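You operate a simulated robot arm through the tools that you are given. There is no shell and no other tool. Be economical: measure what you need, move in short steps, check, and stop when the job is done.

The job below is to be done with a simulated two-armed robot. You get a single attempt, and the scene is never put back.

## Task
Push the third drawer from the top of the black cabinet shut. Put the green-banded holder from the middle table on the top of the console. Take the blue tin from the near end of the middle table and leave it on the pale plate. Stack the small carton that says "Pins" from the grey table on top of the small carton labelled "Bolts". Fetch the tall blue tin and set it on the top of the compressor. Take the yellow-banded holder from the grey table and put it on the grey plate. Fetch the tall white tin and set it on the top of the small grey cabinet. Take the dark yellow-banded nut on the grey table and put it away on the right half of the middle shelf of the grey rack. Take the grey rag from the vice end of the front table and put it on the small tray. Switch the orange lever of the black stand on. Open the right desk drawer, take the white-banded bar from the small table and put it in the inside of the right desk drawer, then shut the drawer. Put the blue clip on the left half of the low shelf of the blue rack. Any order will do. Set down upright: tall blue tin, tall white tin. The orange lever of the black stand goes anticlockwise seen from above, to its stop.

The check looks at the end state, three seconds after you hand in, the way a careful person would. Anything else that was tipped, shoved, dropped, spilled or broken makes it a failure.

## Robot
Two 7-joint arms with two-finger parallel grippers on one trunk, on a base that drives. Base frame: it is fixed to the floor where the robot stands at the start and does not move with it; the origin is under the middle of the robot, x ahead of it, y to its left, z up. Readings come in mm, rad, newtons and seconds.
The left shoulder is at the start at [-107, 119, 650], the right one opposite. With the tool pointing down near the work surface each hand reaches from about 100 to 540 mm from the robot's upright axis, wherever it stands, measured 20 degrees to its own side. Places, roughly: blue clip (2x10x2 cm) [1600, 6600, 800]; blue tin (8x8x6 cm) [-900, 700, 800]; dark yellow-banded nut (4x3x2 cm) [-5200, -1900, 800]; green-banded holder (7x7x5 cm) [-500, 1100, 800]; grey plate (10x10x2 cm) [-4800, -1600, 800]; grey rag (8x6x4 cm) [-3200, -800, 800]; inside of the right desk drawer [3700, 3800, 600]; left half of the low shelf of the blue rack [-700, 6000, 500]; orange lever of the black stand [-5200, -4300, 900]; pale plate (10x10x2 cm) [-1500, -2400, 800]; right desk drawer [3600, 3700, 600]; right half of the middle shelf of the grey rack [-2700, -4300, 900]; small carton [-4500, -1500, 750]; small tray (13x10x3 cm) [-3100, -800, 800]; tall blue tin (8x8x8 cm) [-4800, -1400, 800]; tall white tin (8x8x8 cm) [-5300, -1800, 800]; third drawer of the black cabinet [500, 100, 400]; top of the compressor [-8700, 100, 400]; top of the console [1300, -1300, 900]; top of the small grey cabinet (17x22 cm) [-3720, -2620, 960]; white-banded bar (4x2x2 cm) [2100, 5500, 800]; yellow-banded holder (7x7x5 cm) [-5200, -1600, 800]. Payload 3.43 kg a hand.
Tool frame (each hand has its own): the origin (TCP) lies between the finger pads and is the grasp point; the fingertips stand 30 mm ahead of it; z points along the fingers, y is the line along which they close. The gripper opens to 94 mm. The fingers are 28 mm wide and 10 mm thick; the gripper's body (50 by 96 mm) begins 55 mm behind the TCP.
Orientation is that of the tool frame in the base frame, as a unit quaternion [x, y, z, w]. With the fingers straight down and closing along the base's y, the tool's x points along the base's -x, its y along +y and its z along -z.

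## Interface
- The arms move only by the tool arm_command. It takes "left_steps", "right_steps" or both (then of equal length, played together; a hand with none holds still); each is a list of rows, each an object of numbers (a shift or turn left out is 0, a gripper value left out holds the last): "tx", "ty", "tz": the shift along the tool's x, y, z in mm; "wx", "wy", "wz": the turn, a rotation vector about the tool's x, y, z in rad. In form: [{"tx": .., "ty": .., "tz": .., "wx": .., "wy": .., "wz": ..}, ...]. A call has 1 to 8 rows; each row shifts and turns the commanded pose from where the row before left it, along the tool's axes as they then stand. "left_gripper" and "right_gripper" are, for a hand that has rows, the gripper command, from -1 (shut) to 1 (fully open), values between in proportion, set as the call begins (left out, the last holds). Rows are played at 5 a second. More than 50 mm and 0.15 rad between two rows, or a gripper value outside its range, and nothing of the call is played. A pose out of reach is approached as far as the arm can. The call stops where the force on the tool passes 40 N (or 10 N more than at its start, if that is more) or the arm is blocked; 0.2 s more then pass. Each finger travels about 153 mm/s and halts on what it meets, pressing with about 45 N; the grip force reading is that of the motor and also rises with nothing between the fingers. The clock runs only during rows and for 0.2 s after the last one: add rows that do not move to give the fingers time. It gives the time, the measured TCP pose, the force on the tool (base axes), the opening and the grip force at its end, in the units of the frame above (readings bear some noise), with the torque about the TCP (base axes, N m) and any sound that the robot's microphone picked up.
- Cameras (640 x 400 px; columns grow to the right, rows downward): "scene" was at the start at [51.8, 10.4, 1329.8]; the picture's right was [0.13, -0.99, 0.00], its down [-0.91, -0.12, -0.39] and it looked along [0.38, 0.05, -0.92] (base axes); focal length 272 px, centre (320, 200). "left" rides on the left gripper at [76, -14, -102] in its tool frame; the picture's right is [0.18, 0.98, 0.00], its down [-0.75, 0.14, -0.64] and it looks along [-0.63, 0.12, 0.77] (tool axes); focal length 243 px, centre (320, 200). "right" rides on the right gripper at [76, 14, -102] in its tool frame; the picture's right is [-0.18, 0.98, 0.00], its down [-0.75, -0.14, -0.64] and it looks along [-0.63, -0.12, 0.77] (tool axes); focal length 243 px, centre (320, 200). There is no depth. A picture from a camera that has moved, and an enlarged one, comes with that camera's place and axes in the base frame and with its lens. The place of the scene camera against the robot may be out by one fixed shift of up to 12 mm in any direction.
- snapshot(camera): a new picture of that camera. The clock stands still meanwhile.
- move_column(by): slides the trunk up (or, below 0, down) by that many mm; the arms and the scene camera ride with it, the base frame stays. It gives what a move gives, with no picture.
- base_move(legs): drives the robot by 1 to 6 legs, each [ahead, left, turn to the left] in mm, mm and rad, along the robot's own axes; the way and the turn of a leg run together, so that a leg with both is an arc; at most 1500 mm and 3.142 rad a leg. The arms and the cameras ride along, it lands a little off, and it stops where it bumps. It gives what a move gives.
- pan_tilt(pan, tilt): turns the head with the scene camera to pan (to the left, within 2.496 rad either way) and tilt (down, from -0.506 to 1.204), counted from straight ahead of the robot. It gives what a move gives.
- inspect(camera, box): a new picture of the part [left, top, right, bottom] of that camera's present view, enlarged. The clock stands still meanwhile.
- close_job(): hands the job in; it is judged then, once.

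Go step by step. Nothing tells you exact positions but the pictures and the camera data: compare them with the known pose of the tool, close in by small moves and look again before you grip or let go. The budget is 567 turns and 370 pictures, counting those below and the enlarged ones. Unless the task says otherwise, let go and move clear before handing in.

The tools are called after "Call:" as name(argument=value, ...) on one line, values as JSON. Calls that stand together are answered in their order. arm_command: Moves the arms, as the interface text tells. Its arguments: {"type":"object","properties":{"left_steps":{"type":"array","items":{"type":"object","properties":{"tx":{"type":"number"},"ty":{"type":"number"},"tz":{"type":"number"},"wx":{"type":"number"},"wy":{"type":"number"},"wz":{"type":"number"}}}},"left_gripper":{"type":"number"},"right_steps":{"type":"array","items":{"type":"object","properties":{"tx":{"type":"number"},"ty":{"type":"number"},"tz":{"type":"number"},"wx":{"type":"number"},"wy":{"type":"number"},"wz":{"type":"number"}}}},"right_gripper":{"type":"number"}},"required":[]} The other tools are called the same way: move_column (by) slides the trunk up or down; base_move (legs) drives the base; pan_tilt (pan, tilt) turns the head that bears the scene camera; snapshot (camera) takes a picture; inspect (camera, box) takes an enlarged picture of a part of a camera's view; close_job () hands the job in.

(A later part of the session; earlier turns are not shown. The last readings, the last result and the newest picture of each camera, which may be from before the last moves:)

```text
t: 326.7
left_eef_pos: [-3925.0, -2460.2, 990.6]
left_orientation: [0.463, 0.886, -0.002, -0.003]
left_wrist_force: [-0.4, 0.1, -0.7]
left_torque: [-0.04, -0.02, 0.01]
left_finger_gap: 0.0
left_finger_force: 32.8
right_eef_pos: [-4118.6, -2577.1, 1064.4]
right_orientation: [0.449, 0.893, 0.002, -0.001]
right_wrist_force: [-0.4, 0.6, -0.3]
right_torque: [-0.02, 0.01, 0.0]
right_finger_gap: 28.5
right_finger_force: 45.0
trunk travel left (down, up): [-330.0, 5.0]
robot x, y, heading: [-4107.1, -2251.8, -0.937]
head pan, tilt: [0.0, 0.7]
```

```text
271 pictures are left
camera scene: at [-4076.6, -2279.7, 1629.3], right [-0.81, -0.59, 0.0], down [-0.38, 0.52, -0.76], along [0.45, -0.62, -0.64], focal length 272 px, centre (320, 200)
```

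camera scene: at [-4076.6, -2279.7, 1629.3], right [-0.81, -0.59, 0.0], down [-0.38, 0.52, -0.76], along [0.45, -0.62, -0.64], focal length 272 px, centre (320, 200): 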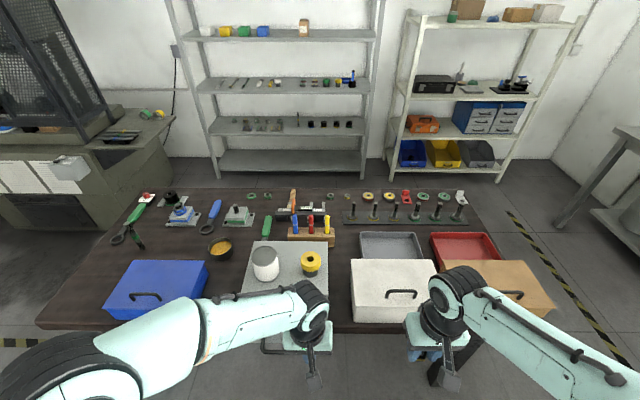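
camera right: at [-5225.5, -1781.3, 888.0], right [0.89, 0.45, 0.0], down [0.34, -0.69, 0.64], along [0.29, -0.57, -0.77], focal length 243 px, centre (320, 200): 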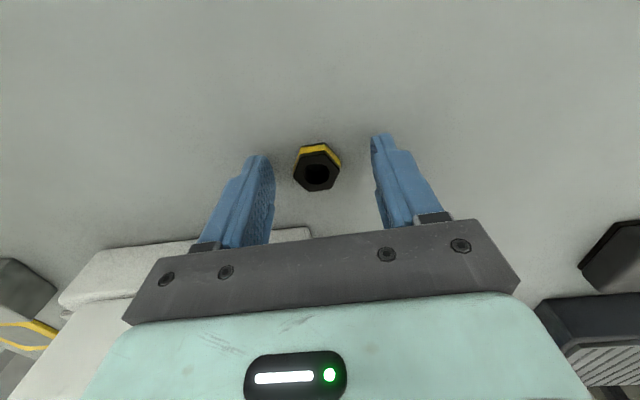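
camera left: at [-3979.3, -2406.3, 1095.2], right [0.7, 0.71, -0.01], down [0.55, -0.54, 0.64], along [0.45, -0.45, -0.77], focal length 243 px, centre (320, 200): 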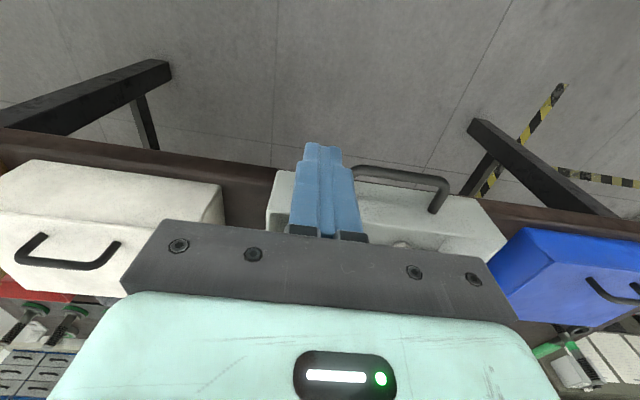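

Fingers line up with the drawer front beside the handle. I lower and push it in.

Call:
arm_command(left_steps=[{"tz": 25}, {"tz": 25}, {"tx": -20}, {"tx": -20}, {"tx": -20}])

Call:
arm_command(left_steps=[{"tx": -15}, {"tx": -15}, {"tx": -15}, {"tx": -15}, {"tx": -12}, {"tx": -10}, {"tx": -8}, {"tx": -6}])

Call:
snapshot(camera="left")

```text
t: 327.9
left_eef_pos: [-3891.6, -2509.6, 941.5]
left_orientation: [0.463, 0.886, -0.002, -0.004]
left_wrist_force: [0.7, 0.6, 0.2]
left_torque: [0.0, 0.05, 0.0]
left_finger_gap: 0.0
left_finger_force: 33.3
right_eef_pos: [-4118.3, -2578.6, 1063.9]
right_orientation: [0.451, 0.893, 0.002, -0.001]
right_wrist_force: [0.2, 0.1, -0.5]
right_torque: [-0.01, 0.05, -0.01]
right_finger_gap: 28.4
right_finger_force: 45.4
trunk travel left (down, up): [-330.0, 5.0]
robot x, y, heading: [-4109.3, -2247.0, -0.938]
head pan, tilt: [0.0, 0.7]
```

```text
t: 329.8
left_eef_pos: [-3844.3, -2580.5, 940.9]
left_orientation: [0.463, 0.886, 0.005, -0.014]
left_wrist_force: [-11.9, 25.5, 11.3]
left_torque: [-0.54, -0.44, 0.4]
left_finger_gap: 0.0
left_finger_force: 33.2
right_eef_pos: [-4121.1, -2575.1, 1064.3]
right_orientation: [0.45, 0.893, 0.003, 0.0]
right_wrist_force: [0.0, 0.5, -0.3]
right_torque: [0.03, 0.01, -0.01]
right_finger_gap: 28.5
right_finger_force: 45.3
trunk travel left (down, up): [-330.0, 5.0]
robot x, y, heading: [-4110.7, -2249.2, -0.936]
head pan, tilt: [0.0, 0.7]
stopped in row 8 (left hand): the force on the tool passed its limit at 43 N (the readings are from after the stop); the commanded pose is now the measured one
```

```text
270 pictures are left
camera left: at [-3897.0, -2528.6, 1046.5], right [0.7, 0.71, 0.0], down [0.56, -0.55, 0.62], along [0.44, -0.43, -0.79], focal length 243 px, centre (320, 200)
```

left: 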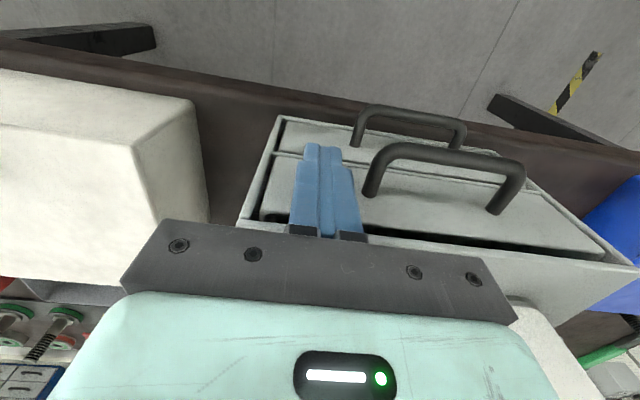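

Call:
arm_command(left_steps=[{"tx": 30}, {"tx": 40}, {"tx": 40}, {"tz": -40, "ty": 20}, {"tz": -45, "ty": 20}])

Call:
base_move(legs=[[-100, 0, 0]])

Call:
inspect(camera="scene", box=[160, 180, 480, 380])

```text
t: 331.0
left_eef_pos: [-3872.0, -2474.5, 1026.5]
left_orientation: [0.464, 0.886, 0.001, -0.011]
left_wrist_force: [-0.3, -0.3, 0.4]
left_torque: [-0.02, 0.0, -0.01]
left_finger_gap: 0.2
left_finger_force: 32.7
right_eef_pos: [-4119.2, -2575.9, 1065.7]
right_orientation: [0.451, 0.893, 0.002, -0.001]
right_wrist_force: [0.1, -0.4, -1.1]
right_torque: [-0.01, 0.03, 0.02]
right_finger_gap: 28.4
right_finger_force: 45.2
trunk travel left (down, up): [-330.0, 5.0]
robot x, y, heading: [-4112.2, -2249.4, -0.936]
head pan, tilt: [0.0, 0.7]
```

```text
t: 332.1
left_eef_pos: [-3930.2, -2394.9, 1027.9]
left_orientation: [0.464, 0.886, 0.002, -0.01]
left_wrist_force: [-0.2, 0.4, 1.3]
left_torque: [-0.01, 0.02, 0.01]
left_finger_gap: 0.0
left_finger_force: 32.6
right_eef_pos: [-4178.2, -2497.7, 1064.2]
right_orientation: [0.45, 0.893, 0.002, -0.001]
right_wrist_force: [-0.3, 0.3, 0.0]
right_torque: [0.02, -0.02, -0.01]
right_finger_gap: 28.2
right_finger_force: 44.8
trunk travel left (down, up): [-330.0, 5.0]
robot x, y, heading: [-4166.6, -2168.7, -0.935]
head pan, tilt: [0.0, 0.7]
```

```text
2.00 times, centred on (320, 280) of scene
camera zoom: at [-4135.8, -2198.9, 1629.5], right [-0.81, -0.59, 0.0], down [-0.38, 0.52, -0.76], along [0.45, -0.62, -0.64], focal length 543 px, centre (320, 40)
```

zoom: 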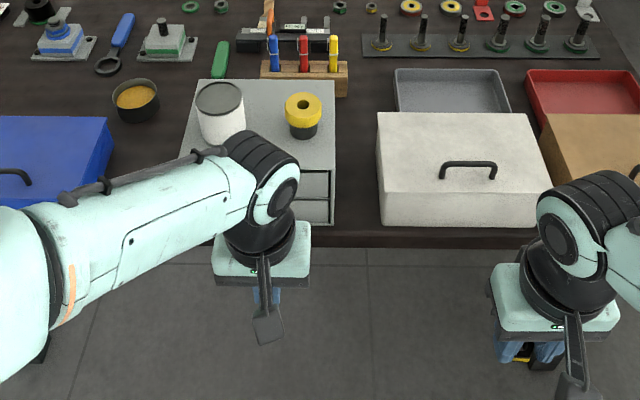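

The drawer is shut and the cabinet sits square. Next the nut goes to the grey rack behind; I go round the dark table's right-hand end.

Call:
base_move(legs=[[0, -700, 0], [0, -680, 0]])

Call:
pan_tilt(pan=-0.5, tilt=0.5)

Call:
snapshot(camera="scene")

```text
t: 344.8
left_eef_pos: [-5044.2, -3218.2, 1026.9]
left_orientation: [0.459, 0.888, 0.002, -0.011]
left_wrist_force: [-1.2, 0.2, 0.3]
left_torque: [0.01, -0.02, -0.03]
left_finger_gap: 0.2
left_finger_force: 33.5
right_eef_pos: [-5291.2, -3323.0, 1062.8]
right_orientation: [0.447, 0.895, 0.003, -0.001]
right_wrist_force: [0.3, -0.8, -0.3]
right_torque: [-0.01, -0.01, 0.0]
right_finger_gap: 27.9
right_finger_force: 44.9
trunk travel left (down, up): [-330.0, 5.0]
robot x, y, heading: [-5285.7, -2993.1, -0.929]
head pan, tilt: [0.0, 0.7]
```

```text
t: 345.7
left_eef_pos: [-5044.1, -3218.2, 1025.9]
left_orientation: [0.461, 0.888, 0.002, -0.01]
left_wrist_force: [0.6, -0.4, -0.6]
left_torque: [0.02, -0.04, 0.01]
left_finger_gap: 0.3
left_finger_force: 33.0
right_eef_pos: [-5291.1, -3321.3, 1063.6]
right_orientation: [0.447, 0.895, 0.002, -0.001]
right_wrist_force: [0.4, 0.1, -0.4]
right_torque: [0.0, 0.01, -0.02]
right_finger_gap: 28.2
right_finger_force: 45.4
trunk travel left (down, up): [-330.0, 5.0]
robot x, y, heading: [-5283.5, -2990.2, -0.928]
head pan, tilt: [-0.499, 0.499]
```

```text
268 pictures are left
camera scene: at [-5289.1, -3045.5, 1646.9], right [-0.99, -0.14, 0.0], down [-0.07, 0.47, -0.88], along [0.13, -0.87, -0.48], focal length 272 px, centre (320, 200)
```

scene: 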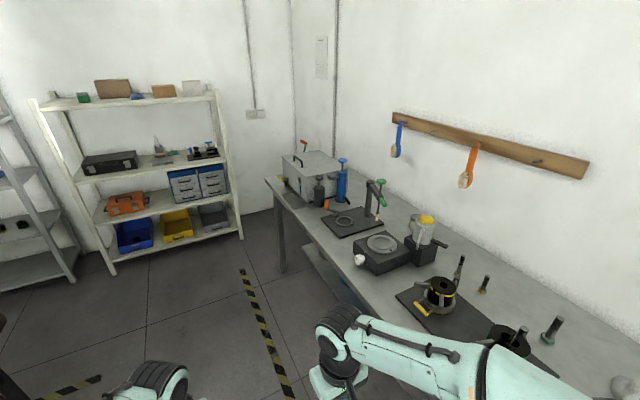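

Call:
inspect(camera="scene", box=[270, 140, 470, 280])

```text
2.86 times, centred on (370, 210) of scene
camera zoom: at [-5289.1, -3045.5, 1646.9], right [-0.99, -0.14, 0.0], down [-0.07, 0.47, -0.88], along [0.13, -0.87, -0.48], focal length 776 px, centre (177, 171)
```

zoom: 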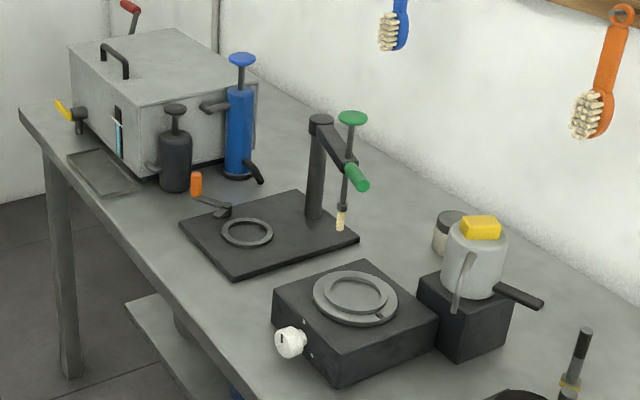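

The orange-knobbed lever is on the black stand's base, on the bench. First on to the rack: forward past the table end, then left behind it.

Call:
base_move(legs=[[900, 0, -0.005], [900, 0, 0], [0, 700, 0]])

Call:
pan_tilt(pan=0.4, tilt=0.55)

Call:
snapshot(camera="scene")

```text
t: 360.9
left_eef_pos: [-3405.6, -4247.7, 1026.5]
left_orientation: [0.458, 0.889, 0.003, -0.01]
left_wrist_force: [0.1, -0.1, -0.2]
left_torque: [0.01, -0.01, -0.01]
left_finger_gap: 0.0
left_finger_force: 32.7
right_eef_pos: [-3652.4, -4352.6, 1064.0]
right_orientation: [0.445, 0.896, 0.003, -0.001]
right_wrist_force: [0.0, 0.2, -1.1]
right_torque: [0.0, -0.03, 0.01]
right_finger_gap: 27.6
right_finger_force: 44.8
trunk travel left (down, up): [-330.0, 5.0]
robot x, y, heading: [-3648.9, -4024.7, -0.924]
head pan, tilt: [-0.499, 0.499]
```

```text
t: 362.1
left_eef_pos: [-3404.7, -4247.9, 1026.7]
left_orientation: [0.458, 0.889, 0.002, -0.011]
left_wrist_force: [-0.5, 0.1, -0.5]
left_torque: [-0.04, 0.03, 0.01]
left_finger_gap: 0.0
left_finger_force: 33.2
right_eef_pos: [-3651.6, -4353.2, 1064.0]
right_orientation: [0.446, 0.895, 0.002, -0.001]
right_wrist_force: [-0.1, -0.9, -0.8]
right_torque: [-0.02, 0.0, 0.01]
right_finger_gap: 27.9
right_finger_force: 45.4
trunk travel left (down, up): [-330.0, 5.0]
robot x, y, heading: [-3646.2, -4025.2, -0.92]
head pan, tilt: [0.4, 0.55]
```

```text
266 pictures are left
camera scene: at [-3586.1, -4031.5, 1642.4], right [-0.5, -0.86, 0.0], down [-0.45, 0.26, -0.85], along [0.74, -0.43, -0.52], focal length 272 px, centre (320, 200)
```

scene: 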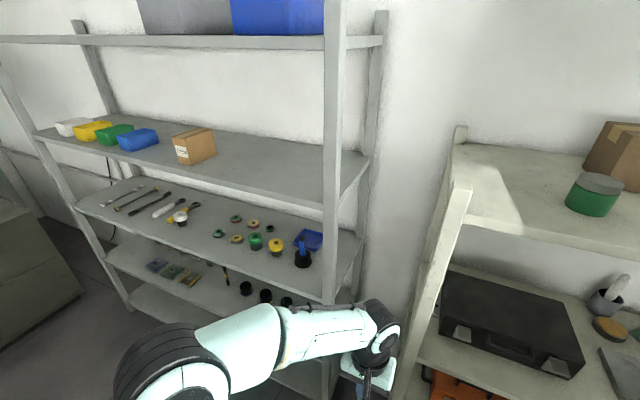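

I can see the middle shelf; there's a free strip along its front edge in the right half. I pull the left hand in and strafe in front of it.

Call:
arm_command(left_steps=[{"tx": 25, "ty": 30}, {"tx": 25, "ty": 30}, {"tx": 25, "ty": 30}, {"tx": 25, "ty": 30}, {"tx": 25}])

Call:
base_move(legs=[[0, 0, -0.013], [0, 840, 0], [130, 0, 0]])

Call:
arm_command(right_steps=[{"wy": -0.14}, {"wy": -0.14}, {"wy": -0.14}, {"wy": -0.14}, {"wy": -0.14}])

Call:
pan_tilt(pan=-0.1, tilt=0.75)

Call:
snapshot(camera="scene")

Call:
snapshot(camera="right")

```text
t: 363.3
left_eef_pos: [-3380.4, -4076.0, 1030.5]
left_orientation: [0.459, 0.888, 0.002, -0.01]
left_wrist_force: [0.0, 0.5, -0.3]
left_torque: [-0.02, 0.0, 0.01]
left_finger_gap: 0.1
left_finger_force: 33.6
right_eef_pos: [-3652.0, -4352.3, 1064.3]
right_orientation: [0.445, 0.895, 0.002, -0.002]
right_wrist_force: [-0.6, -0.5, -0.9]
right_torque: [0.02, -0.01, 0.0]
right_finger_gap: 27.6
right_finger_force: 44.8
trunk travel left (down, up): [-330.0, 5.0]
robot x, y, heading: [-3641.7, -4024.3, -0.92]
head pan, tilt: [0.4, 0.55]
```

```text
t: 372.1
left_eef_pos: [-2645.6, -3695.2, 1029.5]
left_orientation: [0.462, 0.887, 0.003, -0.01]
left_wrist_force: [-0.5, 0.2, 0.1]
left_torque: [-0.02, 0.0, 0.01]
left_finger_gap: 0.0
left_finger_force: 33.3
right_eef_pos: [-2919.1, -3971.0, 1063.7]
right_orientation: [0.449, 0.893, 0.002, -0.001]
right_wrist_force: [-1.1, 0.1, -0.3]
right_torque: [-0.05, 0.01, 0.01]
right_finger_gap: 26.7
right_finger_force: 44.9
trunk travel left (down, up): [-330.0, 5.0]
robot x, y, heading: [-2911.0, -3643.9, -0.933]
head pan, tilt: [0.4, 0.55]
```

```text
t: 373.3
left_eef_pos: [-2645.7, -3696.1, 1029.5]
left_orientation: [0.461, 0.887, 0.003, -0.01]
left_wrist_force: [0.8, 0.4, 0.1]
left_torque: [0.0, 0.0, 0.01]
left_finger_gap: 0.0
left_finger_force: 33.2
right_eef_pos: [-2912.6, -3983.8, 1078.6]
right_orientation: [0.423, 0.84, -0.15, 0.305]
right_wrist_force: [0.1, -0.4, -0.4]
right_torque: [0.0, 0.03, 0.01]
right_finger_gap: 25.3
right_finger_force: 44.8
right hand out of reach, approached as far as the arm can: row 5
trunk travel left (down, up): [-330.0, 5.0]
robot x, y, heading: [-2907.5, -3638.8, -0.932]
head pan, tilt: [0.4, 0.55]
```

```text
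t: 374.2
left_eef_pos: [-2645.2, -3697.1, 1031.2]
left_orientation: [0.461, 0.887, 0.003, -0.01]
left_wrist_force: [0.4, 0.3, 0.4]
left_torque: [-0.02, -0.03, 0.0]
left_finger_gap: 0.1
left_finger_force: 33.1
right_eef_pos: [-2912.4, -3983.3, 1078.1]
right_orientation: [0.422, 0.841, -0.151, 0.304]
right_wrist_force: [-0.7, 0.1, 0.1]
right_torque: [0.01, 0.01, 0.0]
right_finger_gap: 25.4
right_finger_force: 45.3
trunk travel left (down, up): [-330.0, 5.0]
robot x, y, heading: [-2909.1, -3642.8, -0.932]
head pan, tilt: [-0.099, 0.75]
```

```text
265 pictures are left
camera scene: at [-2885.6, -3675.1, 1625.0], right [-0.86, -0.51, 0.0], down [-0.35, 0.58, -0.73], along [0.38, -0.63, -0.68], focal length 272 px, centre (320, 200)
```

scene: 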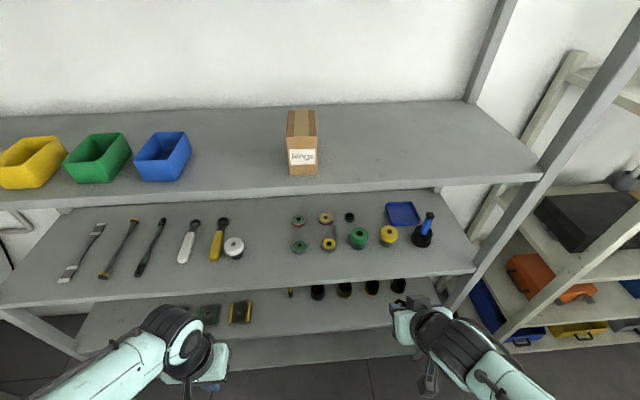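

```text
264 pictures are left
camera right: at [-2976.1, -3875.7, 1108.8], right [0.87, 0.47, 0.12], down [-0.01, -0.22, 0.97], along [0.49, -0.85, -0.19], focal length 243 px, centre (320, 200)
```

right: 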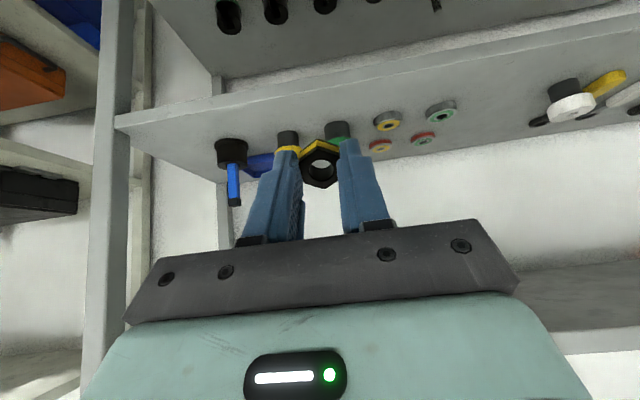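

The nut is slowly turning in the grip, so I move promptly: base forward, then left, down and in over the free strip.

Call:
base_move(legs=[[120, 0, 0]])

Call:
arm_command(right_steps=[{"ty": 38}, {"ty": 38}, {"ty": 37}, {"tx": 19.8, "tz": 23.8}, {"tx": 19.8, "tz": 23.8}, {"tx": 19.8, "tz": 23.8}])

Call:
snapshot(camera="right")

Call:
snapshot(camera="scene")

```text
t: 375.5
left_eef_pos: [-2577.1, -3789.7, 1031.2]
left_orientation: [0.463, 0.886, 0.002, -0.011]
left_wrist_force: [0.2, 0.0, -0.1]
left_torque: [0.02, -0.01, 0.02]
left_finger_gap: 0.1
left_finger_force: 32.8
right_eef_pos: [-2844.6, -4076.2, 1078.3]
right_orientation: [0.424, 0.84, -0.151, 0.304]
right_wrist_force: [-0.1, -0.3, -0.2]
right_torque: [0.01, 0.04, 0.01]
right_finger_gap: 25.2
right_finger_force: 45.2
trunk travel left (down, up): [-330.0, 5.0]
robot x, y, heading: [-2845.1, -3737.7, -0.935]
head pan, tilt: [-0.099, 0.75]
```

```text
t: 376.9
left_eef_pos: [-2575.5, -3791.6, 1030.8]
left_orientation: [0.463, 0.886, 0.003, -0.011]
left_wrist_force: [-1.1, -0.6, -0.2]
left_torque: [0.02, -0.03, 0.03]
left_finger_gap: 0.2
left_finger_force: 32.9
right_eef_pos: [-2723.7, -4031.7, 1011.9]
right_orientation: [0.425, 0.839, -0.152, 0.305]
right_wrist_force: [0.0, 0.4, -0.9]
right_torque: [-0.03, 0.0, -0.05]
right_finger_gap: 25.2
right_finger_force: 45.1
right hand out of reach, approached as far as the arm can: row 1, 4, 5, 6
trunk travel left (down, up): [-330.0, 5.0]
robot x, y, heading: [-2839.2, -3740.2, -0.929]
head pan, tilt: [-0.099, 0.75]
```

```text
263 pictures are left
camera right: at [-2786.2, -3922.6, 1041.8], right [0.87, 0.47, 0.12], down [-0.02, -0.22, 0.97], along [0.48, -0.85, -0.19], focal length 243 px, centre (320, 200)
```

right: 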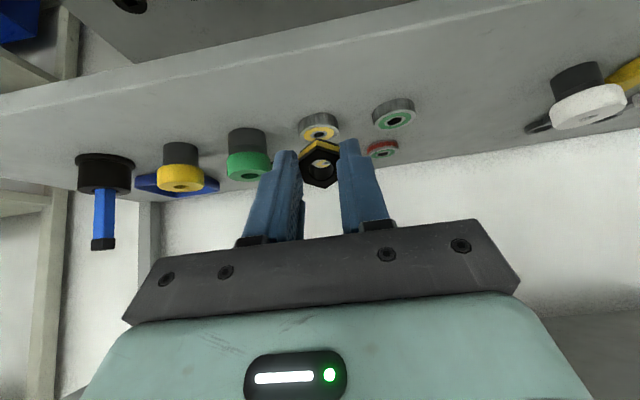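

```text
262 pictures are left
camera scene: at [-2816.4, -3769.6, 1625.1], right [-0.86, -0.51, 0.0], down [-0.35, 0.59, -0.73], along [0.37, -0.63, -0.68], focal length 272 px, centre (320, 200)
```

scene: 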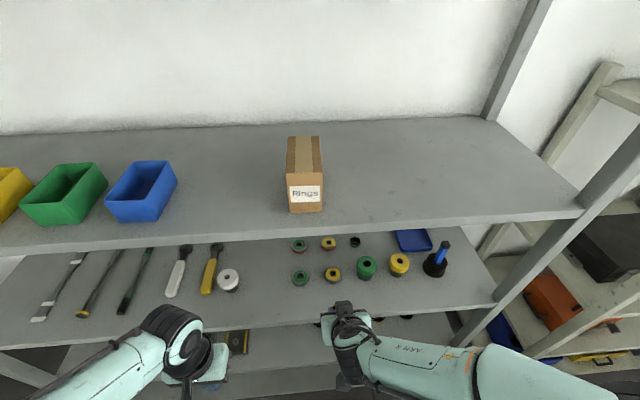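

Call:
arm_command(right_steps=[{"tx": -11, "tz": 19.6}, {"tx": -11, "tz": 19.6}, {"tx": -11, "tz": 19.6}, {"tx": -11, "tz": 19.6}])

Call:
snapshot(camera="right")

```text
t: 377.9
left_eef_pos: [-2574.2, -3790.8, 1030.6]
left_orientation: [0.462, 0.887, 0.002, -0.01]
left_wrist_force: [0.6, 0.5, 0.3]
left_torque: [0.01, -0.05, 0.0]
left_finger_gap: 0.0
left_finger_force: 32.8
right_eef_pos: [-2672.0, -4093.1, 982.1]
right_orientation: [0.424, 0.84, -0.151, 0.303]
right_wrist_force: [0.0, 0.0, -0.3]
right_torque: [0.04, 0.0, 0.01]
right_finger_gap: 25.0
right_finger_force: 44.7
trunk travel left (down, up): [-330.0, 5.0]
robot x, y, heading: [-2839.6, -3737.7, -0.933]
head pan, tilt: [-0.099, 0.75]
```

```text
261 pictures are left
camera right: at [-2734.9, -3985.6, 1011.3], right [0.87, 0.47, 0.12], down [-0.01, -0.22, 0.97], along [0.49, -0.85, -0.19], focal length 243 px, centre (320, 200)
```

right: 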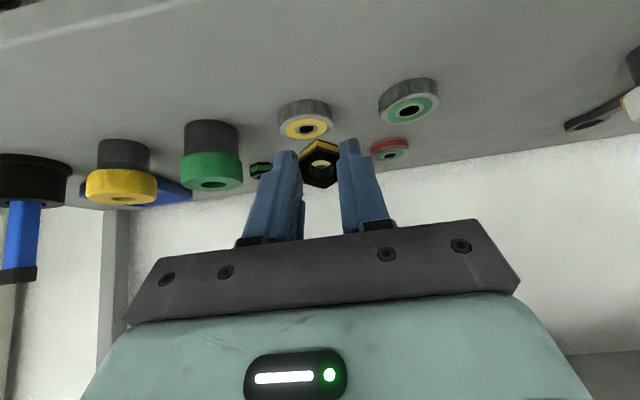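

Call:
arm_command(right_steps=[{"tx": 9, "tz": -7.5, "ty": 5}, {"tx": 5.1, "tz": 6.2}, {"tx": 5.1, "tz": 6.2}, {"tx": 3.2, "tz": 3.9}, {"tx": 3.2, "tz": 3.9}, {"tx": 3.2, "tz": 3.9}, {"tx": 3.2, "tz": 3.9}])

Call:
snapshot(camera="right")

```text
t: 379.5
left_eef_pos: [-2575.1, -3790.5, 1032.3]
left_orientation: [0.463, 0.886, 0.002, -0.011]
left_wrist_force: [0.1, 0.9, -0.3]
left_torque: [0.01, -0.02, 0.02]
left_finger_gap: 0.0
left_finger_force: 32.9
right_eef_pos: [-2675.7, -4081.9, 945.2]
right_orientation: [0.423, 0.84, -0.151, 0.304]
right_wrist_force: [0.1, -0.6, -0.6]
right_torque: [-0.02, 0.03, 0.03]
right_finger_gap: 24.9
right_finger_force: 44.5
trunk travel left (down, up): [-330.0, 5.0]
robot x, y, heading: [-2838.6, -3737.9, -0.93]
head pan, tilt: [-0.099, 0.75]
```

```text
260 pictures are left
camera right: at [-2738.8, -3973.3, 975.3], right [0.87, 0.47, 0.12], down [-0.02, -0.22, 0.97], along [0.49, -0.85, -0.19], focal length 243 px, centre (320, 200)
```

right: 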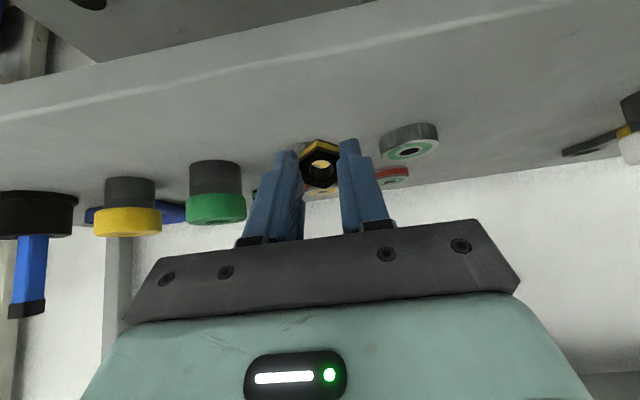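

Call:
arm_command(right_steps=[{"tx": 2.6, "tz": 3.1}, {"tx": 2.6, "tz": 3.1}, {"tx": 2.6, "tz": 3.1}, {"tx": 2.6, "tz": 3.1}, {"tx": 2.6, "tz": 3.1}, {"tx": 2.6, "tz": 3.1}, {"tx": 2.6, "tz": 3.1}, {"tx": 2.6, "tz": 3.1}])

Call:
snapshot(camera="right")

```text
t: 381.3
left_eef_pos: [-2577.0, -3789.1, 1031.6]
left_orientation: [0.463, 0.886, 0.002, -0.009]
left_wrist_force: [0.3, -0.3, 0.2]
left_torque: [-0.01, -0.02, 0.02]
left_finger_gap: 0.0
left_finger_force: 32.8
right_eef_pos: [-2674.8, -4082.5, 917.5]
right_orientation: [0.423, 0.838, -0.152, 0.31]
right_wrist_force: [-5.1, 4.2, 29.9]
right_torque: [-0.29, -0.08, -0.01]
right_finger_gap: 25.1
right_finger_force: 45.0
trunk travel left (down, up): [-330.0, 5.0]
robot x, y, heading: [-2842.3, -3733.9, -0.937]
head pan, tilt: [-0.099, 0.75]
```

```text
259 pictures are left
camera right: at [-2738.4, -3974.3, 944.3], right [0.87, 0.47, 0.12], down [-0.02, -0.22, 0.98], along [0.49, -0.85, -0.18], focal length 243 px, centre (320, 200)
```

right: 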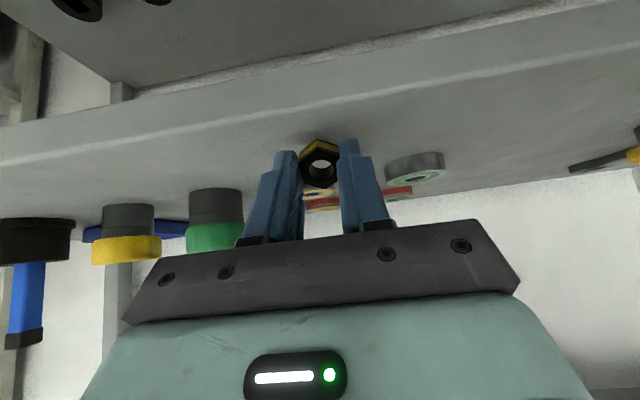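

Nut is down on the shelf. I open and withdraw along the fingers.

Call:
arm_command(right_gripper=0.1, right_steps=[{}, {}, {"tz": -15}, {"tz": -25}, {"tz": -30}, {"tx": 20, "tz": -20}, {"tx": 20, "tz": -20}])

Call:
snapshot(camera="right")

Call:
snapshot(camera="scene")

```text
t: 382.9
left_eef_pos: [-2575.3, -3790.8, 1030.7]
left_orientation: [0.462, 0.887, 0.003, -0.01]
left_wrist_force: [0.9, -0.1, -0.4]
left_torque: [-0.01, 0.02, -0.06]
left_finger_gap: 0.0
left_finger_force: 32.8
right_eef_pos: [-2705.8, -4014.8, 983.3]
right_orientation: [0.424, 0.84, -0.151, 0.302]
right_wrist_force: [-0.4, 0.0, -0.4]
right_torque: [0.0, -0.02, 0.02]
right_finger_gap: 51.7
right_finger_force: 0.0
right hand out of reach, approached as far as the arm can: row 6, 7
trunk travel left (down, up): [-330.0, 5.0]
robot x, y, heading: [-2841.7, -3736.9, -0.929]
head pan, tilt: [-0.099, 0.75]
```

```text
258 pictures are left
camera right: at [-2766.9, -3906.4, 1014.5], right [0.87, 0.47, 0.12], down [-0.01, -0.22, 0.97], along [0.48, -0.85, -0.19], focal length 243 px, centre (320, 200)
```

right: 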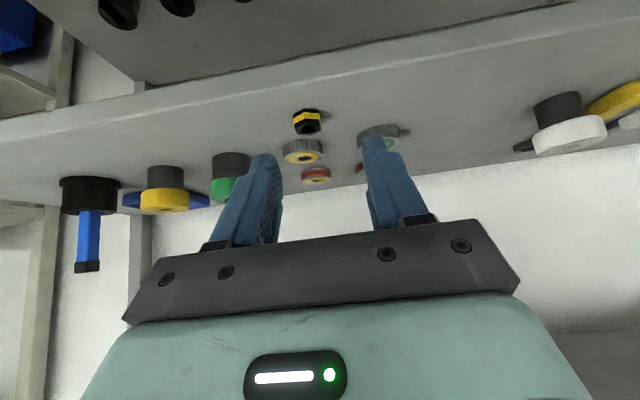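

```text
257 pictures are left
camera scene: at [-2816.7, -3768.5, 1625.0], right [-0.86, -0.51, 0.0], down [-0.35, 0.59, -0.73], along [0.37, -0.63, -0.68], focal length 272 px, centre (320, 200)
```

scene: 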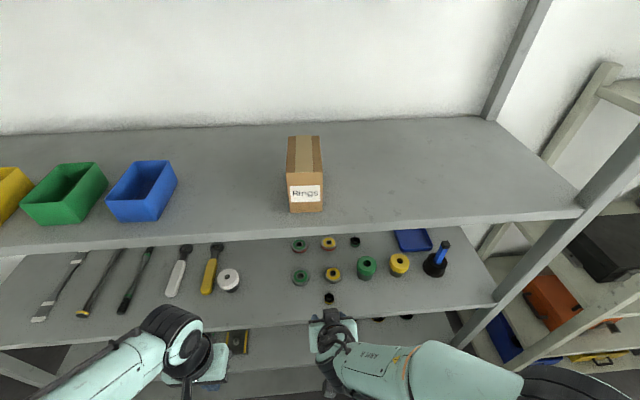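

The nut lies on the middle shelf's right half. Next the lever: I back off, level the hand, and drive to the bench.

Call:
base_move(legs=[[-300, 0, 0]])

Call:
arm_command(right_gripper=-1, right_steps=[{"wy": 0.14, "tz": -10}, {"wy": 0.14, "tz": -10}, {"wy": 0.14, "tz": -10}, {"wy": 0.14, "tz": -10}, {"wy": 0.13, "tz": -10}, {"ty": -30}, {"ty": -30}, {"ty": -30}])

Call:
base_move(legs=[[0, -800, 0], [0, -750, 0], [-700, 0, 0], [0, 0, -1.571]])

Call:
pan_tilt(pan=0, tilt=0.7)

Call:
snapshot(camera="scene")

```text
t: 384.9
left_eef_pos: [-2749.6, -3554.7, 1031.7]
left_orientation: [0.465, 0.885, 0.003, -0.009]
left_wrist_force: [-0.4, 0.5, 0.3]
left_torque: [-0.01, -0.01, 0.02]
left_finger_gap: 0.0
left_finger_force: 32.9
right_eef_pos: [-2880.3, -3776.4, 984.4]
right_orientation: [0.427, 0.839, -0.152, 0.301]
right_wrist_force: [0.2, -0.3, -0.6]
right_torque: [0.0, -0.03, 0.02]
right_finger_gap: 51.6
right_finger_force: 0.1
trunk travel left (down, up): [-330.0, 5.0]
robot x, y, heading: [-3016.0, -3496.3, -0.934]
head pan, tilt: [-0.099, 0.75]
```

```text
t: 386.7
left_eef_pos: [-2752.2, -3554.2, 1030.4]
left_orientation: [0.466, 0.885, 0.002, -0.01]
left_wrist_force: [0.4, -0.1, -0.8]
left_torque: [-0.02, 0.0, 0.01]
left_finger_gap: 0.0
left_finger_force: 33.2
right_eef_pos: [-2963.8, -3813.7, 1027.0]
right_orientation: [0.453, 0.892, 0.002, 0.001]
right_wrist_force: [-0.5, -0.7, -0.7]
right_torque: [-0.01, 0.0, -0.02]
right_finger_gap: 0.1
right_finger_force: 33.2
trunk travel left (down, up): [-330.0, 5.0]
robot x, y, heading: [-3015.7, -3497.6, -0.94]
head pan, tilt: [-0.099, 0.75]
```

```text
t: 408.1
left_eef_pos: [-4744.4, -4135.2, 1029.9]
left_orientation: [0.957, 0.291, 0.009, -0.006]
left_wrist_force: [0.5, 0.4, -0.2]
left_torque: [-0.02, 0.01, 0.03]
left_finger_gap: 0.0
left_finger_force: 33.2
right_eef_pos: [-5003.2, -3918.2, 1028.0]
right_orientation: [0.952, 0.306, 0.0, 0.002]
right_wrist_force: [-0.2, 0.5, 0.0]
right_torque: [0.01, 0.03, 0.02]
right_finger_gap: 0.1
right_finger_force: 33.1
trunk travel left (down, up): [-330.0, 5.0]
robot x, y, heading: [-4685.7, -3867.6, -2.519]
head pan, tilt: [-0.099, 0.75]
```

```text
t: 408.8
left_eef_pos: [-4744.4, -4134.0, 1031.3]
left_orientation: [0.956, 0.292, 0.009, -0.005]
left_wrist_force: [-0.9, 0.3, -0.2]
left_torque: [0.0, 0.0, -0.02]
left_finger_gap: 0.0
left_finger_force: 33.0
right_eef_pos: [-5002.9, -3918.8, 1028.0]
right_orientation: [0.952, 0.306, 0.0, 0.002]
right_wrist_force: [-0.3, -0.6, 0.4]
right_torque: [0.02, 0.01, 0.01]
right_finger_gap: 0.2
right_finger_force: 33.1
trunk travel left (down, up): [-330.0, 5.0]
robot x, y, heading: [-4683.6, -3872.8, -2.523]
head pan, tilt: [0.0, 0.7]
```

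```text
256 pictures are left
camera scene: at [-4710.0, -3890.2, 1629.2], right [-0.58, 0.81, 0.0], down [0.52, 0.37, -0.76], along [-0.62, -0.44, -0.64], focal length 272 px, centre (320, 200)
```

scene: 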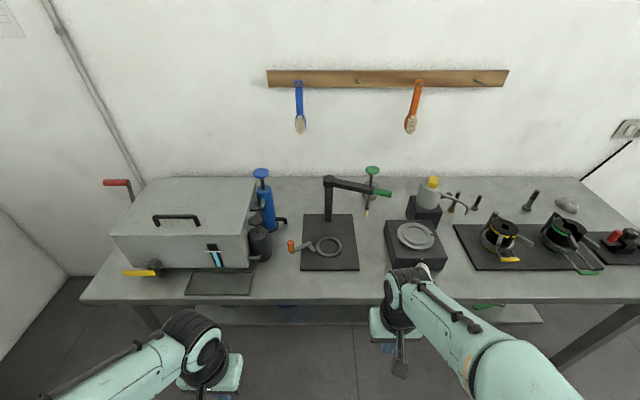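

The lever points left from its pivot with the orange knob at its end. I move forward and bring the left hand above it.

Call:
base_move(legs=[[215, 0, 0.015]])

Call:
arm_command(left_gripper=0, left_steps=[{"tx": -40, "ty": -15}, {"tx": -40, "ty": -15}, {"tx": -40, "ty": -15}, {"tx": -40, "ty": -15}])

Call:
snapshot(camera="left")

Call:
snapshot(camera="scene")

```text
t: 410.4
left_eef_pos: [-4911.3, -4259.0, 1030.9]
left_orientation: [0.954, 0.3, 0.01, -0.006]
left_wrist_force: [0.4, 0.0, 0.4]
left_torque: [-0.01, -0.01, 0.02]
left_finger_gap: 0.0
left_finger_force: 33.4
right_eef_pos: [-5174.1, -4048.4, 1028.2]
right_orientation: [0.95, 0.313, 0.001, 0.002]
right_wrist_force: [0.9, 0.8, -0.6]
right_torque: [0.0, -0.04, 0.0]
right_finger_gap: 0.2
right_finger_force: 33.1
trunk travel left (down, up): [-330.0, 5.0]
robot x, y, heading: [-4857.7, -3995.7, -2.508]
head pan, tilt: [0.0, 0.7]
```

```text
t: 411.4
left_eef_pos: [-5080.4, -4302.1, 1028.6]
left_orientation: [0.954, 0.298, 0.009, -0.006]
left_wrist_force: [-0.2, 0.9, -0.4]
left_torque: [0.02, -0.02, 0.0]
left_finger_gap: 46.8
left_finger_force: 0.1
right_eef_pos: [-5175.3, -4048.1, 1028.6]
right_orientation: [0.95, 0.313, 0.001, 0.002]
right_wrist_force: [0.5, 0.0, 0.0]
right_torque: [0.01, 0.02, 0.02]
right_finger_gap: 0.2
right_finger_force: 33.1
trunk travel left (down, up): [-330.0, 5.0]
robot x, y, heading: [-4858.4, -3996.0, -2.501]
head pan, tilt: [0.0, 0.7]
```

```text
255 pictures are left
camera left: at [-5027.0, -4249.2, 1133.8], right [0.71, -0.7, 0.0], down [-0.55, -0.56, 0.63], along [-0.44, -0.45, -0.78], focal length 243 px, centre (320, 200)
```

left: 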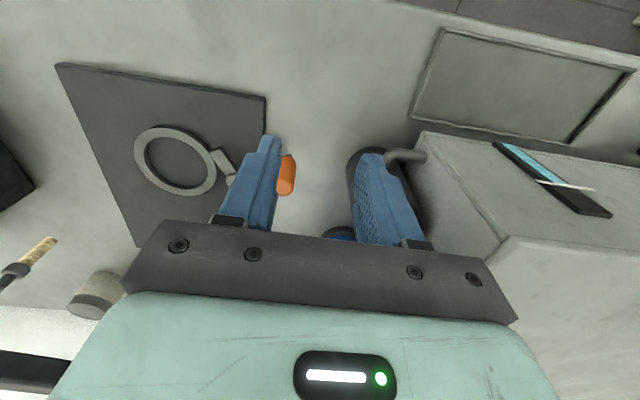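

```text
254 pictures are left
camera scene: at [-4882.3, -4015.7, 1629.3], right [-0.59, 0.8, 0.0], down [0.52, 0.38, -0.76], along [-0.61, -0.45, -0.64], focal length 272 px, centre (320, 200)
```

scene: 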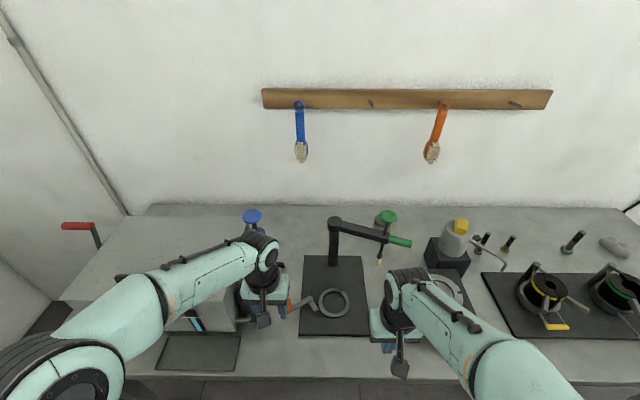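

Call:
arm_command(left_steps=[{"tx": -34, "ty": -12}, {"tx": -34, "ty": -12}, {"tz": 30}, {"tz": 20}])

Call:
snapshot(camera="left")

```text
t: 412.4
left_eef_pos: [-5146.6, -4320.8, 977.6]
left_orientation: [0.954, 0.299, 0.009, -0.006]
left_wrist_force: [-0.1, 0.1, -0.1]
left_torque: [0.01, 0.01, 0.01]
left_finger_gap: 47.0
left_finger_force: 0.0
right_eef_pos: [-5172.3, -4047.4, 1028.0]
right_orientation: [0.95, 0.313, 0.001, 0.001]
right_wrist_force: [0.2, -0.3, 0.2]
right_torque: [0.03, 0.02, -0.02]
right_finger_gap: 0.1
right_finger_force: 33.0
trunk travel left (down, up): [-330.0, 5.0]
robot x, y, heading: [-4861.1, -3995.0, -2.507]
head pan, tilt: [0.0, 0.7]
```

```text
253 pictures are left
camera left: at [-5093.1, -4267.5, 1081.6], right [0.71, -0.7, 0.0], down [-0.55, -0.56, 0.63], along [-0.44, -0.45, -0.78], focal length 243 px, centre (320, 200)
```

left: 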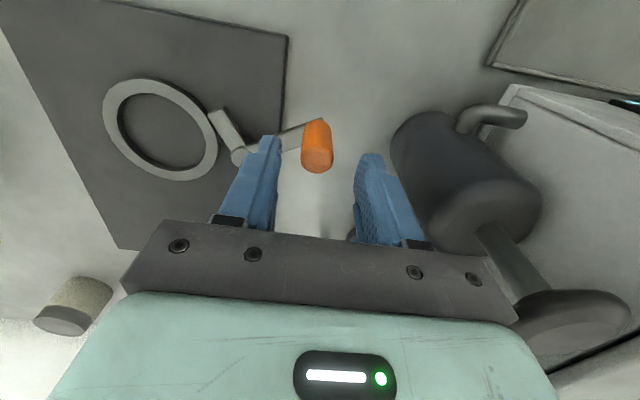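

Knob sits between the fingers, its top near z 945. I lower 52 mm and close on it.

Call:
arm_command(left_steps=[{"tz": 20}, {"tz": 20}, {"tz": 10}])

Call:
arm_command(left_gripper=-1, left_steps=[{}, {}, {}])

Call:
snapshot(camera="left")

```text
t: 413.2
left_eef_pos: [-5144.3, -4318.0, 927.3]
left_orientation: [0.954, 0.3, 0.007, -0.005]
left_wrist_force: [2.0, -0.2, 11.0]
left_torque: [0.15, 0.25, -0.05]
left_finger_gap: 46.5
left_finger_force: 0.1
right_eef_pos: [-5173.3, -4048.7, 1028.8]
right_orientation: [0.95, 0.313, -0.001, 0.002]
right_wrist_force: [0.3, 0.2, -0.1]
right_torque: [0.0, -0.02, 0.01]
right_finger_gap: 0.0
right_finger_force: 32.8
trunk travel left (down, up): [-330.0, 5.0]
robot x, y, heading: [-4860.3, -3992.0, -2.503]
head pan, tilt: [0.0, 0.7]
```

```text
t: 414.0
left_eef_pos: [-5145.8, -4317.2, 928.2]
left_orientation: [0.954, 0.299, 0.006, -0.005]
left_wrist_force: [-7.1, 1.0, 22.0]
left_torque: [-0.89, -0.67, 0.05]
left_finger_gap: 21.8
left_finger_force: 44.5
right_eef_pos: [-5173.9, -4046.5, 1029.7]
right_orientation: [0.95, 0.313, 0.001, 0.001]
right_wrist_force: [0.0, 0.7, -1.0]
right_torque: [0.0, 0.0, 0.01]
right_finger_gap: 0.2
right_finger_force: 33.4
trunk travel left (down, up): [-330.0, 5.0]
robot x, y, heading: [-4857.8, -3994.0, -2.502]
head pan, tilt: [0.0, 0.7]
```

```text
252 pictures are left
camera left: at [-5092.0, -4264.0, 1032.9], right [0.71, -0.7, 0.0], down [-0.54, -0.55, 0.63], along [-0.44, -0.45, -0.78], focal length 243 px, centre (320, 200)
```

left: 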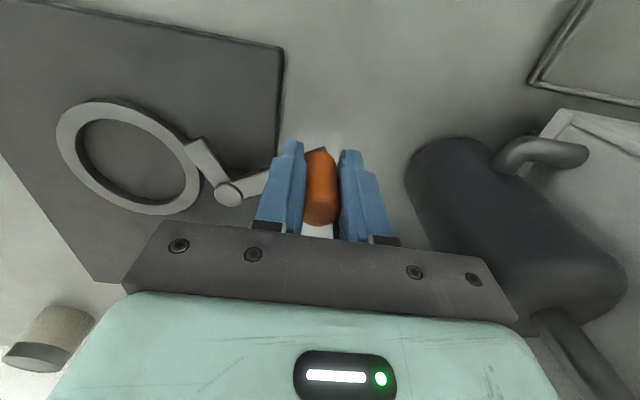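

Knob gripped. Pivot lies about 45 mm ahead and 62 mm right, so anticlockwise means toward me and to the right. I ease up off the arm and move along the arc in small steps.

Call:
arm_command(left_steps=[{"tz": -5}, {"tx": 5, "ty": -4}, {"tx": 5, "ty": -4}, {"tx": 4.5, "ty": -4.5}, {"tx": 4, "ty": -5}])

Call:
snapshot(camera="left")

```text
t: 415.2
left_eef_pos: [-5140.9, -4296.5, 930.3]
left_orientation: [0.954, 0.301, 0.012, -0.005]
left_wrist_force: [-15.4, -6.1, -25.2]
left_torque: [-0.46, -0.64, 0.39]
left_finger_gap: 21.7
left_finger_force: 44.9
right_eef_pos: [-5174.6, -4049.8, 1026.3]
right_orientation: [0.95, 0.313, 0.002, 0.001]
right_wrist_force: [0.7, 0.1, 0.3]
right_torque: [0.0, -0.01, -0.01]
right_finger_gap: 0.1
right_finger_force: 33.1
trunk travel left (down, up): [-330.0, 5.0]
robot x, y, heading: [-4859.5, -3991.6, -2.501]
head pan, tilt: [0.0, 0.7]
```

```text
251 pictures are left
camera left: at [-5087.8, -4243.0, 1035.6], right [0.71, -0.7, 0.0], down [-0.55, -0.56, 0.62], along [-0.44, -0.45, -0.78], focal length 243 px, centre (320, 200)
```

left: 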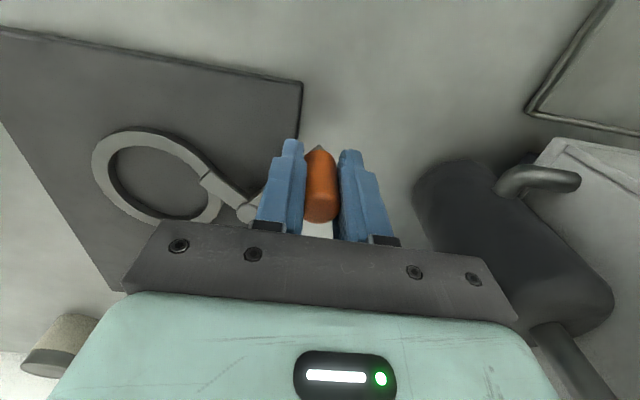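

It turns. I relieve the upward pull and continue, trimming the outward component.

Call:
arm_command(left_steps=[{"tz": 3, "tx": 1, "ty": -6}, {"tx": 2, "ty": -6}, {"tx": 1.5, "ty": -6}, {"tx": 1, "ty": -6}])

Call:
snapshot(camera="left")

```text
t: 416.2
left_eef_pos: [-5147.1, -4270.7, 930.9]
left_orientation: [0.954, 0.299, 0.01, -0.006]
left_wrist_force: [13.6, 2.4, 8.5]
left_torque: [-0.55, -1.52, 0.12]
left_finger_gap: 21.1
left_finger_force: 44.9
right_eef_pos: [-5172.3, -4047.9, 1029.0]
right_orientation: [0.95, 0.313, 0.0, 0.002]
right_wrist_force: [-0.6, -0.6, -0.5]
right_torque: [-0.01, -0.04, -0.01]
right_finger_gap: 0.0
right_finger_force: 33.6
trunk travel left (down, up): [-330.0, 5.0]
robot x, y, heading: [-4861.3, -3995.6, -2.505]
head pan, tilt: [0.0, 0.7]
```

```text
250 pictures are left
camera left: at [-5093.5, -4217.0, 1035.7], right [0.71, -0.7, 0.0], down [-0.55, -0.56, 0.62], along [-0.44, -0.44, -0.78], focal length 243 px, centre (320, 200)
```

left: 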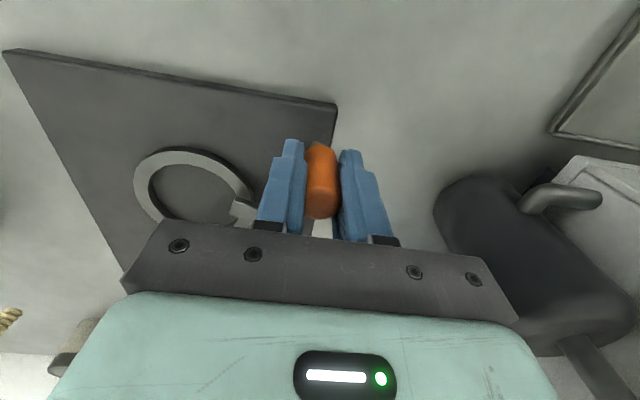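

Call:
arm_command(left_steps=[{"tx": 4, "ty": -5}, {"tx": 3, "ty": -6}, {"tx": 2, "ty": -6}, {"tx": 1, "ty": -6}])

Call:
snapshot(camera="left")

```text
t: 417.2
left_eef_pos: [-5153.4, -4251.2, 929.2]
left_orientation: [0.954, 0.301, 0.006, -0.005]
left_wrist_force: [5.3, -21.4, 9.4]
left_torque: [-0.98, -0.75, -0.03]
left_finger_gap: 21.6
left_finger_force: 44.8
right_eef_pos: [-5172.4, -4051.0, 1028.2]
right_orientation: [0.949, 0.314, 0.0, 0.0]
right_wrist_force: [-0.1, -0.6, 0.0]
right_torque: [-0.02, 0.04, 0.01]
right_finger_gap: 0.0
right_finger_force: 33.2
trunk travel left (down, up): [-330.0, 5.0]
robot x, y, heading: [-4861.1, -3992.4, -2.504]
head pan, tilt: [0.0, 0.7]
```

```text
249 pictures are left
camera left: at [-5100.5, -4197.7, 1035.0], right [0.71, -0.7, 0.0], down [-0.54, -0.56, 0.63], along [-0.44, -0.45, -0.78], focal length 243 px, centre (320, 200)
```

left: 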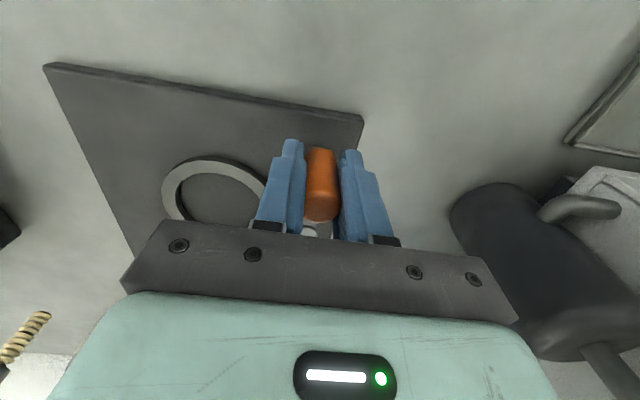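

Call:
arm_command(left_steps=[{"tx": 0.5, "ty": -6}, {"ty": -6}, {"tx": -0.5, "ty": -6}])

```text
t: 417.7
left_eef_pos: [-5154.5, -4251.4, 929.9]
left_orientation: [0.952, 0.305, 0.008, 0.001]
left_wrist_force: [7.8, -15.3, 4.6]
left_torque: [1.39, 0.49, -0.08]
left_finger_gap: 21.8
left_finger_force: 44.7
right_eef_pos: [-5173.0, -4048.8, 1027.1]
right_orientation: [0.949, 0.315, 0.0, 0.001]
right_wrist_force: [0.1, 0.4, -0.3]
right_torque: [-0.05, -0.01, 0.02]
right_finger_gap: 0.0
right_finger_force: 33.2
trunk travel left (down, up): [-330.0, 5.0]
robot x, y, heading: [-4857.2, -3993.9, -2.504]
head pan, tilt: [0.0, 0.7]
stopped in row 2 (left hand): the force on the tool passed its limit at 45 N (the readings are from after the stop); the commanded pose is now the measured one
```

It has come up hard, apparently at the stop. I release, lift and look.

Call:
arm_command(left_gripper=0, left_steps=[{}, {}, {"tz": -30}, {"tz": -40}, {"tx": 30, "ty": 30, "tz": -20}, {"tx": 40, "ty": 20}])

Call:
snapshot(camera="left")

Call:
inspect(camera="scene", box=[240, 200, 400, 360])

```text
t: 419.1
left_eef_pos: [-5070.0, -4249.0, 1024.6]
left_orientation: [0.953, 0.303, 0.009, -0.001]
left_wrist_force: [-0.1, 0.4, -0.4]
left_torque: [0.0, -0.01, -0.04]
left_finger_gap: 47.1
left_finger_force: 0.0
right_eef_pos: [-5172.5, -4049.6, 1027.9]
right_orientation: [0.949, 0.315, 0.0, 0.001]
right_wrist_force: [-0.3, -0.3, -0.3]
right_torque: [0.03, 0.0, 0.0]
right_finger_gap: 0.1
right_finger_force: 32.7
trunk travel left (down, up): [-330.0, 5.0]
robot x, y, heading: [-4860.2, -4001.4, -2.504]
head pan, tilt: [0.0, 0.7]
```

```text
248 pictures are left
camera left: at [-5016.4, -4194.0, 1127.7], right [0.72, -0.7, 0.01], down [-0.54, -0.55, 0.63], along [-0.43, -0.46, -0.78], focal length 243 px, centre (320, 200)
```

left: 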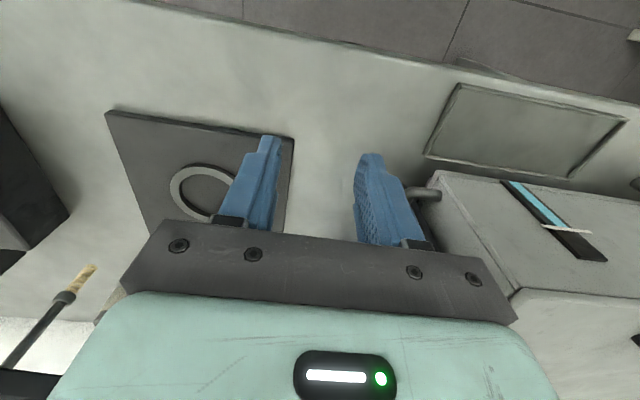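

```text
2.50 times, centred on (320, 280) of scene
camera zoom: at [-4879.6, -4015.3, 1629.2], right [-0.6, 0.8, 0.0], down [0.52, 0.38, -0.77], along [-0.62, -0.46, -0.64], focal length 679 px, centre (320, 0)
```

zoom: 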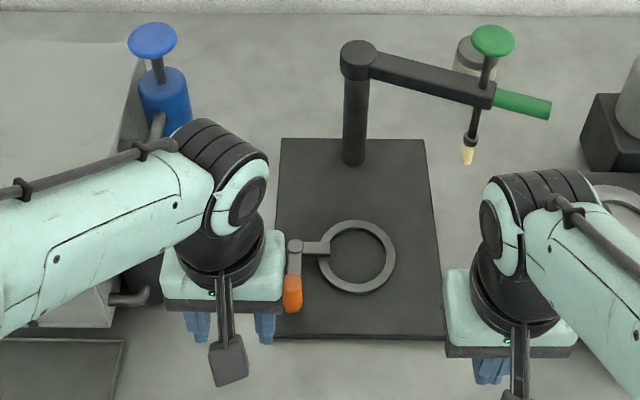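

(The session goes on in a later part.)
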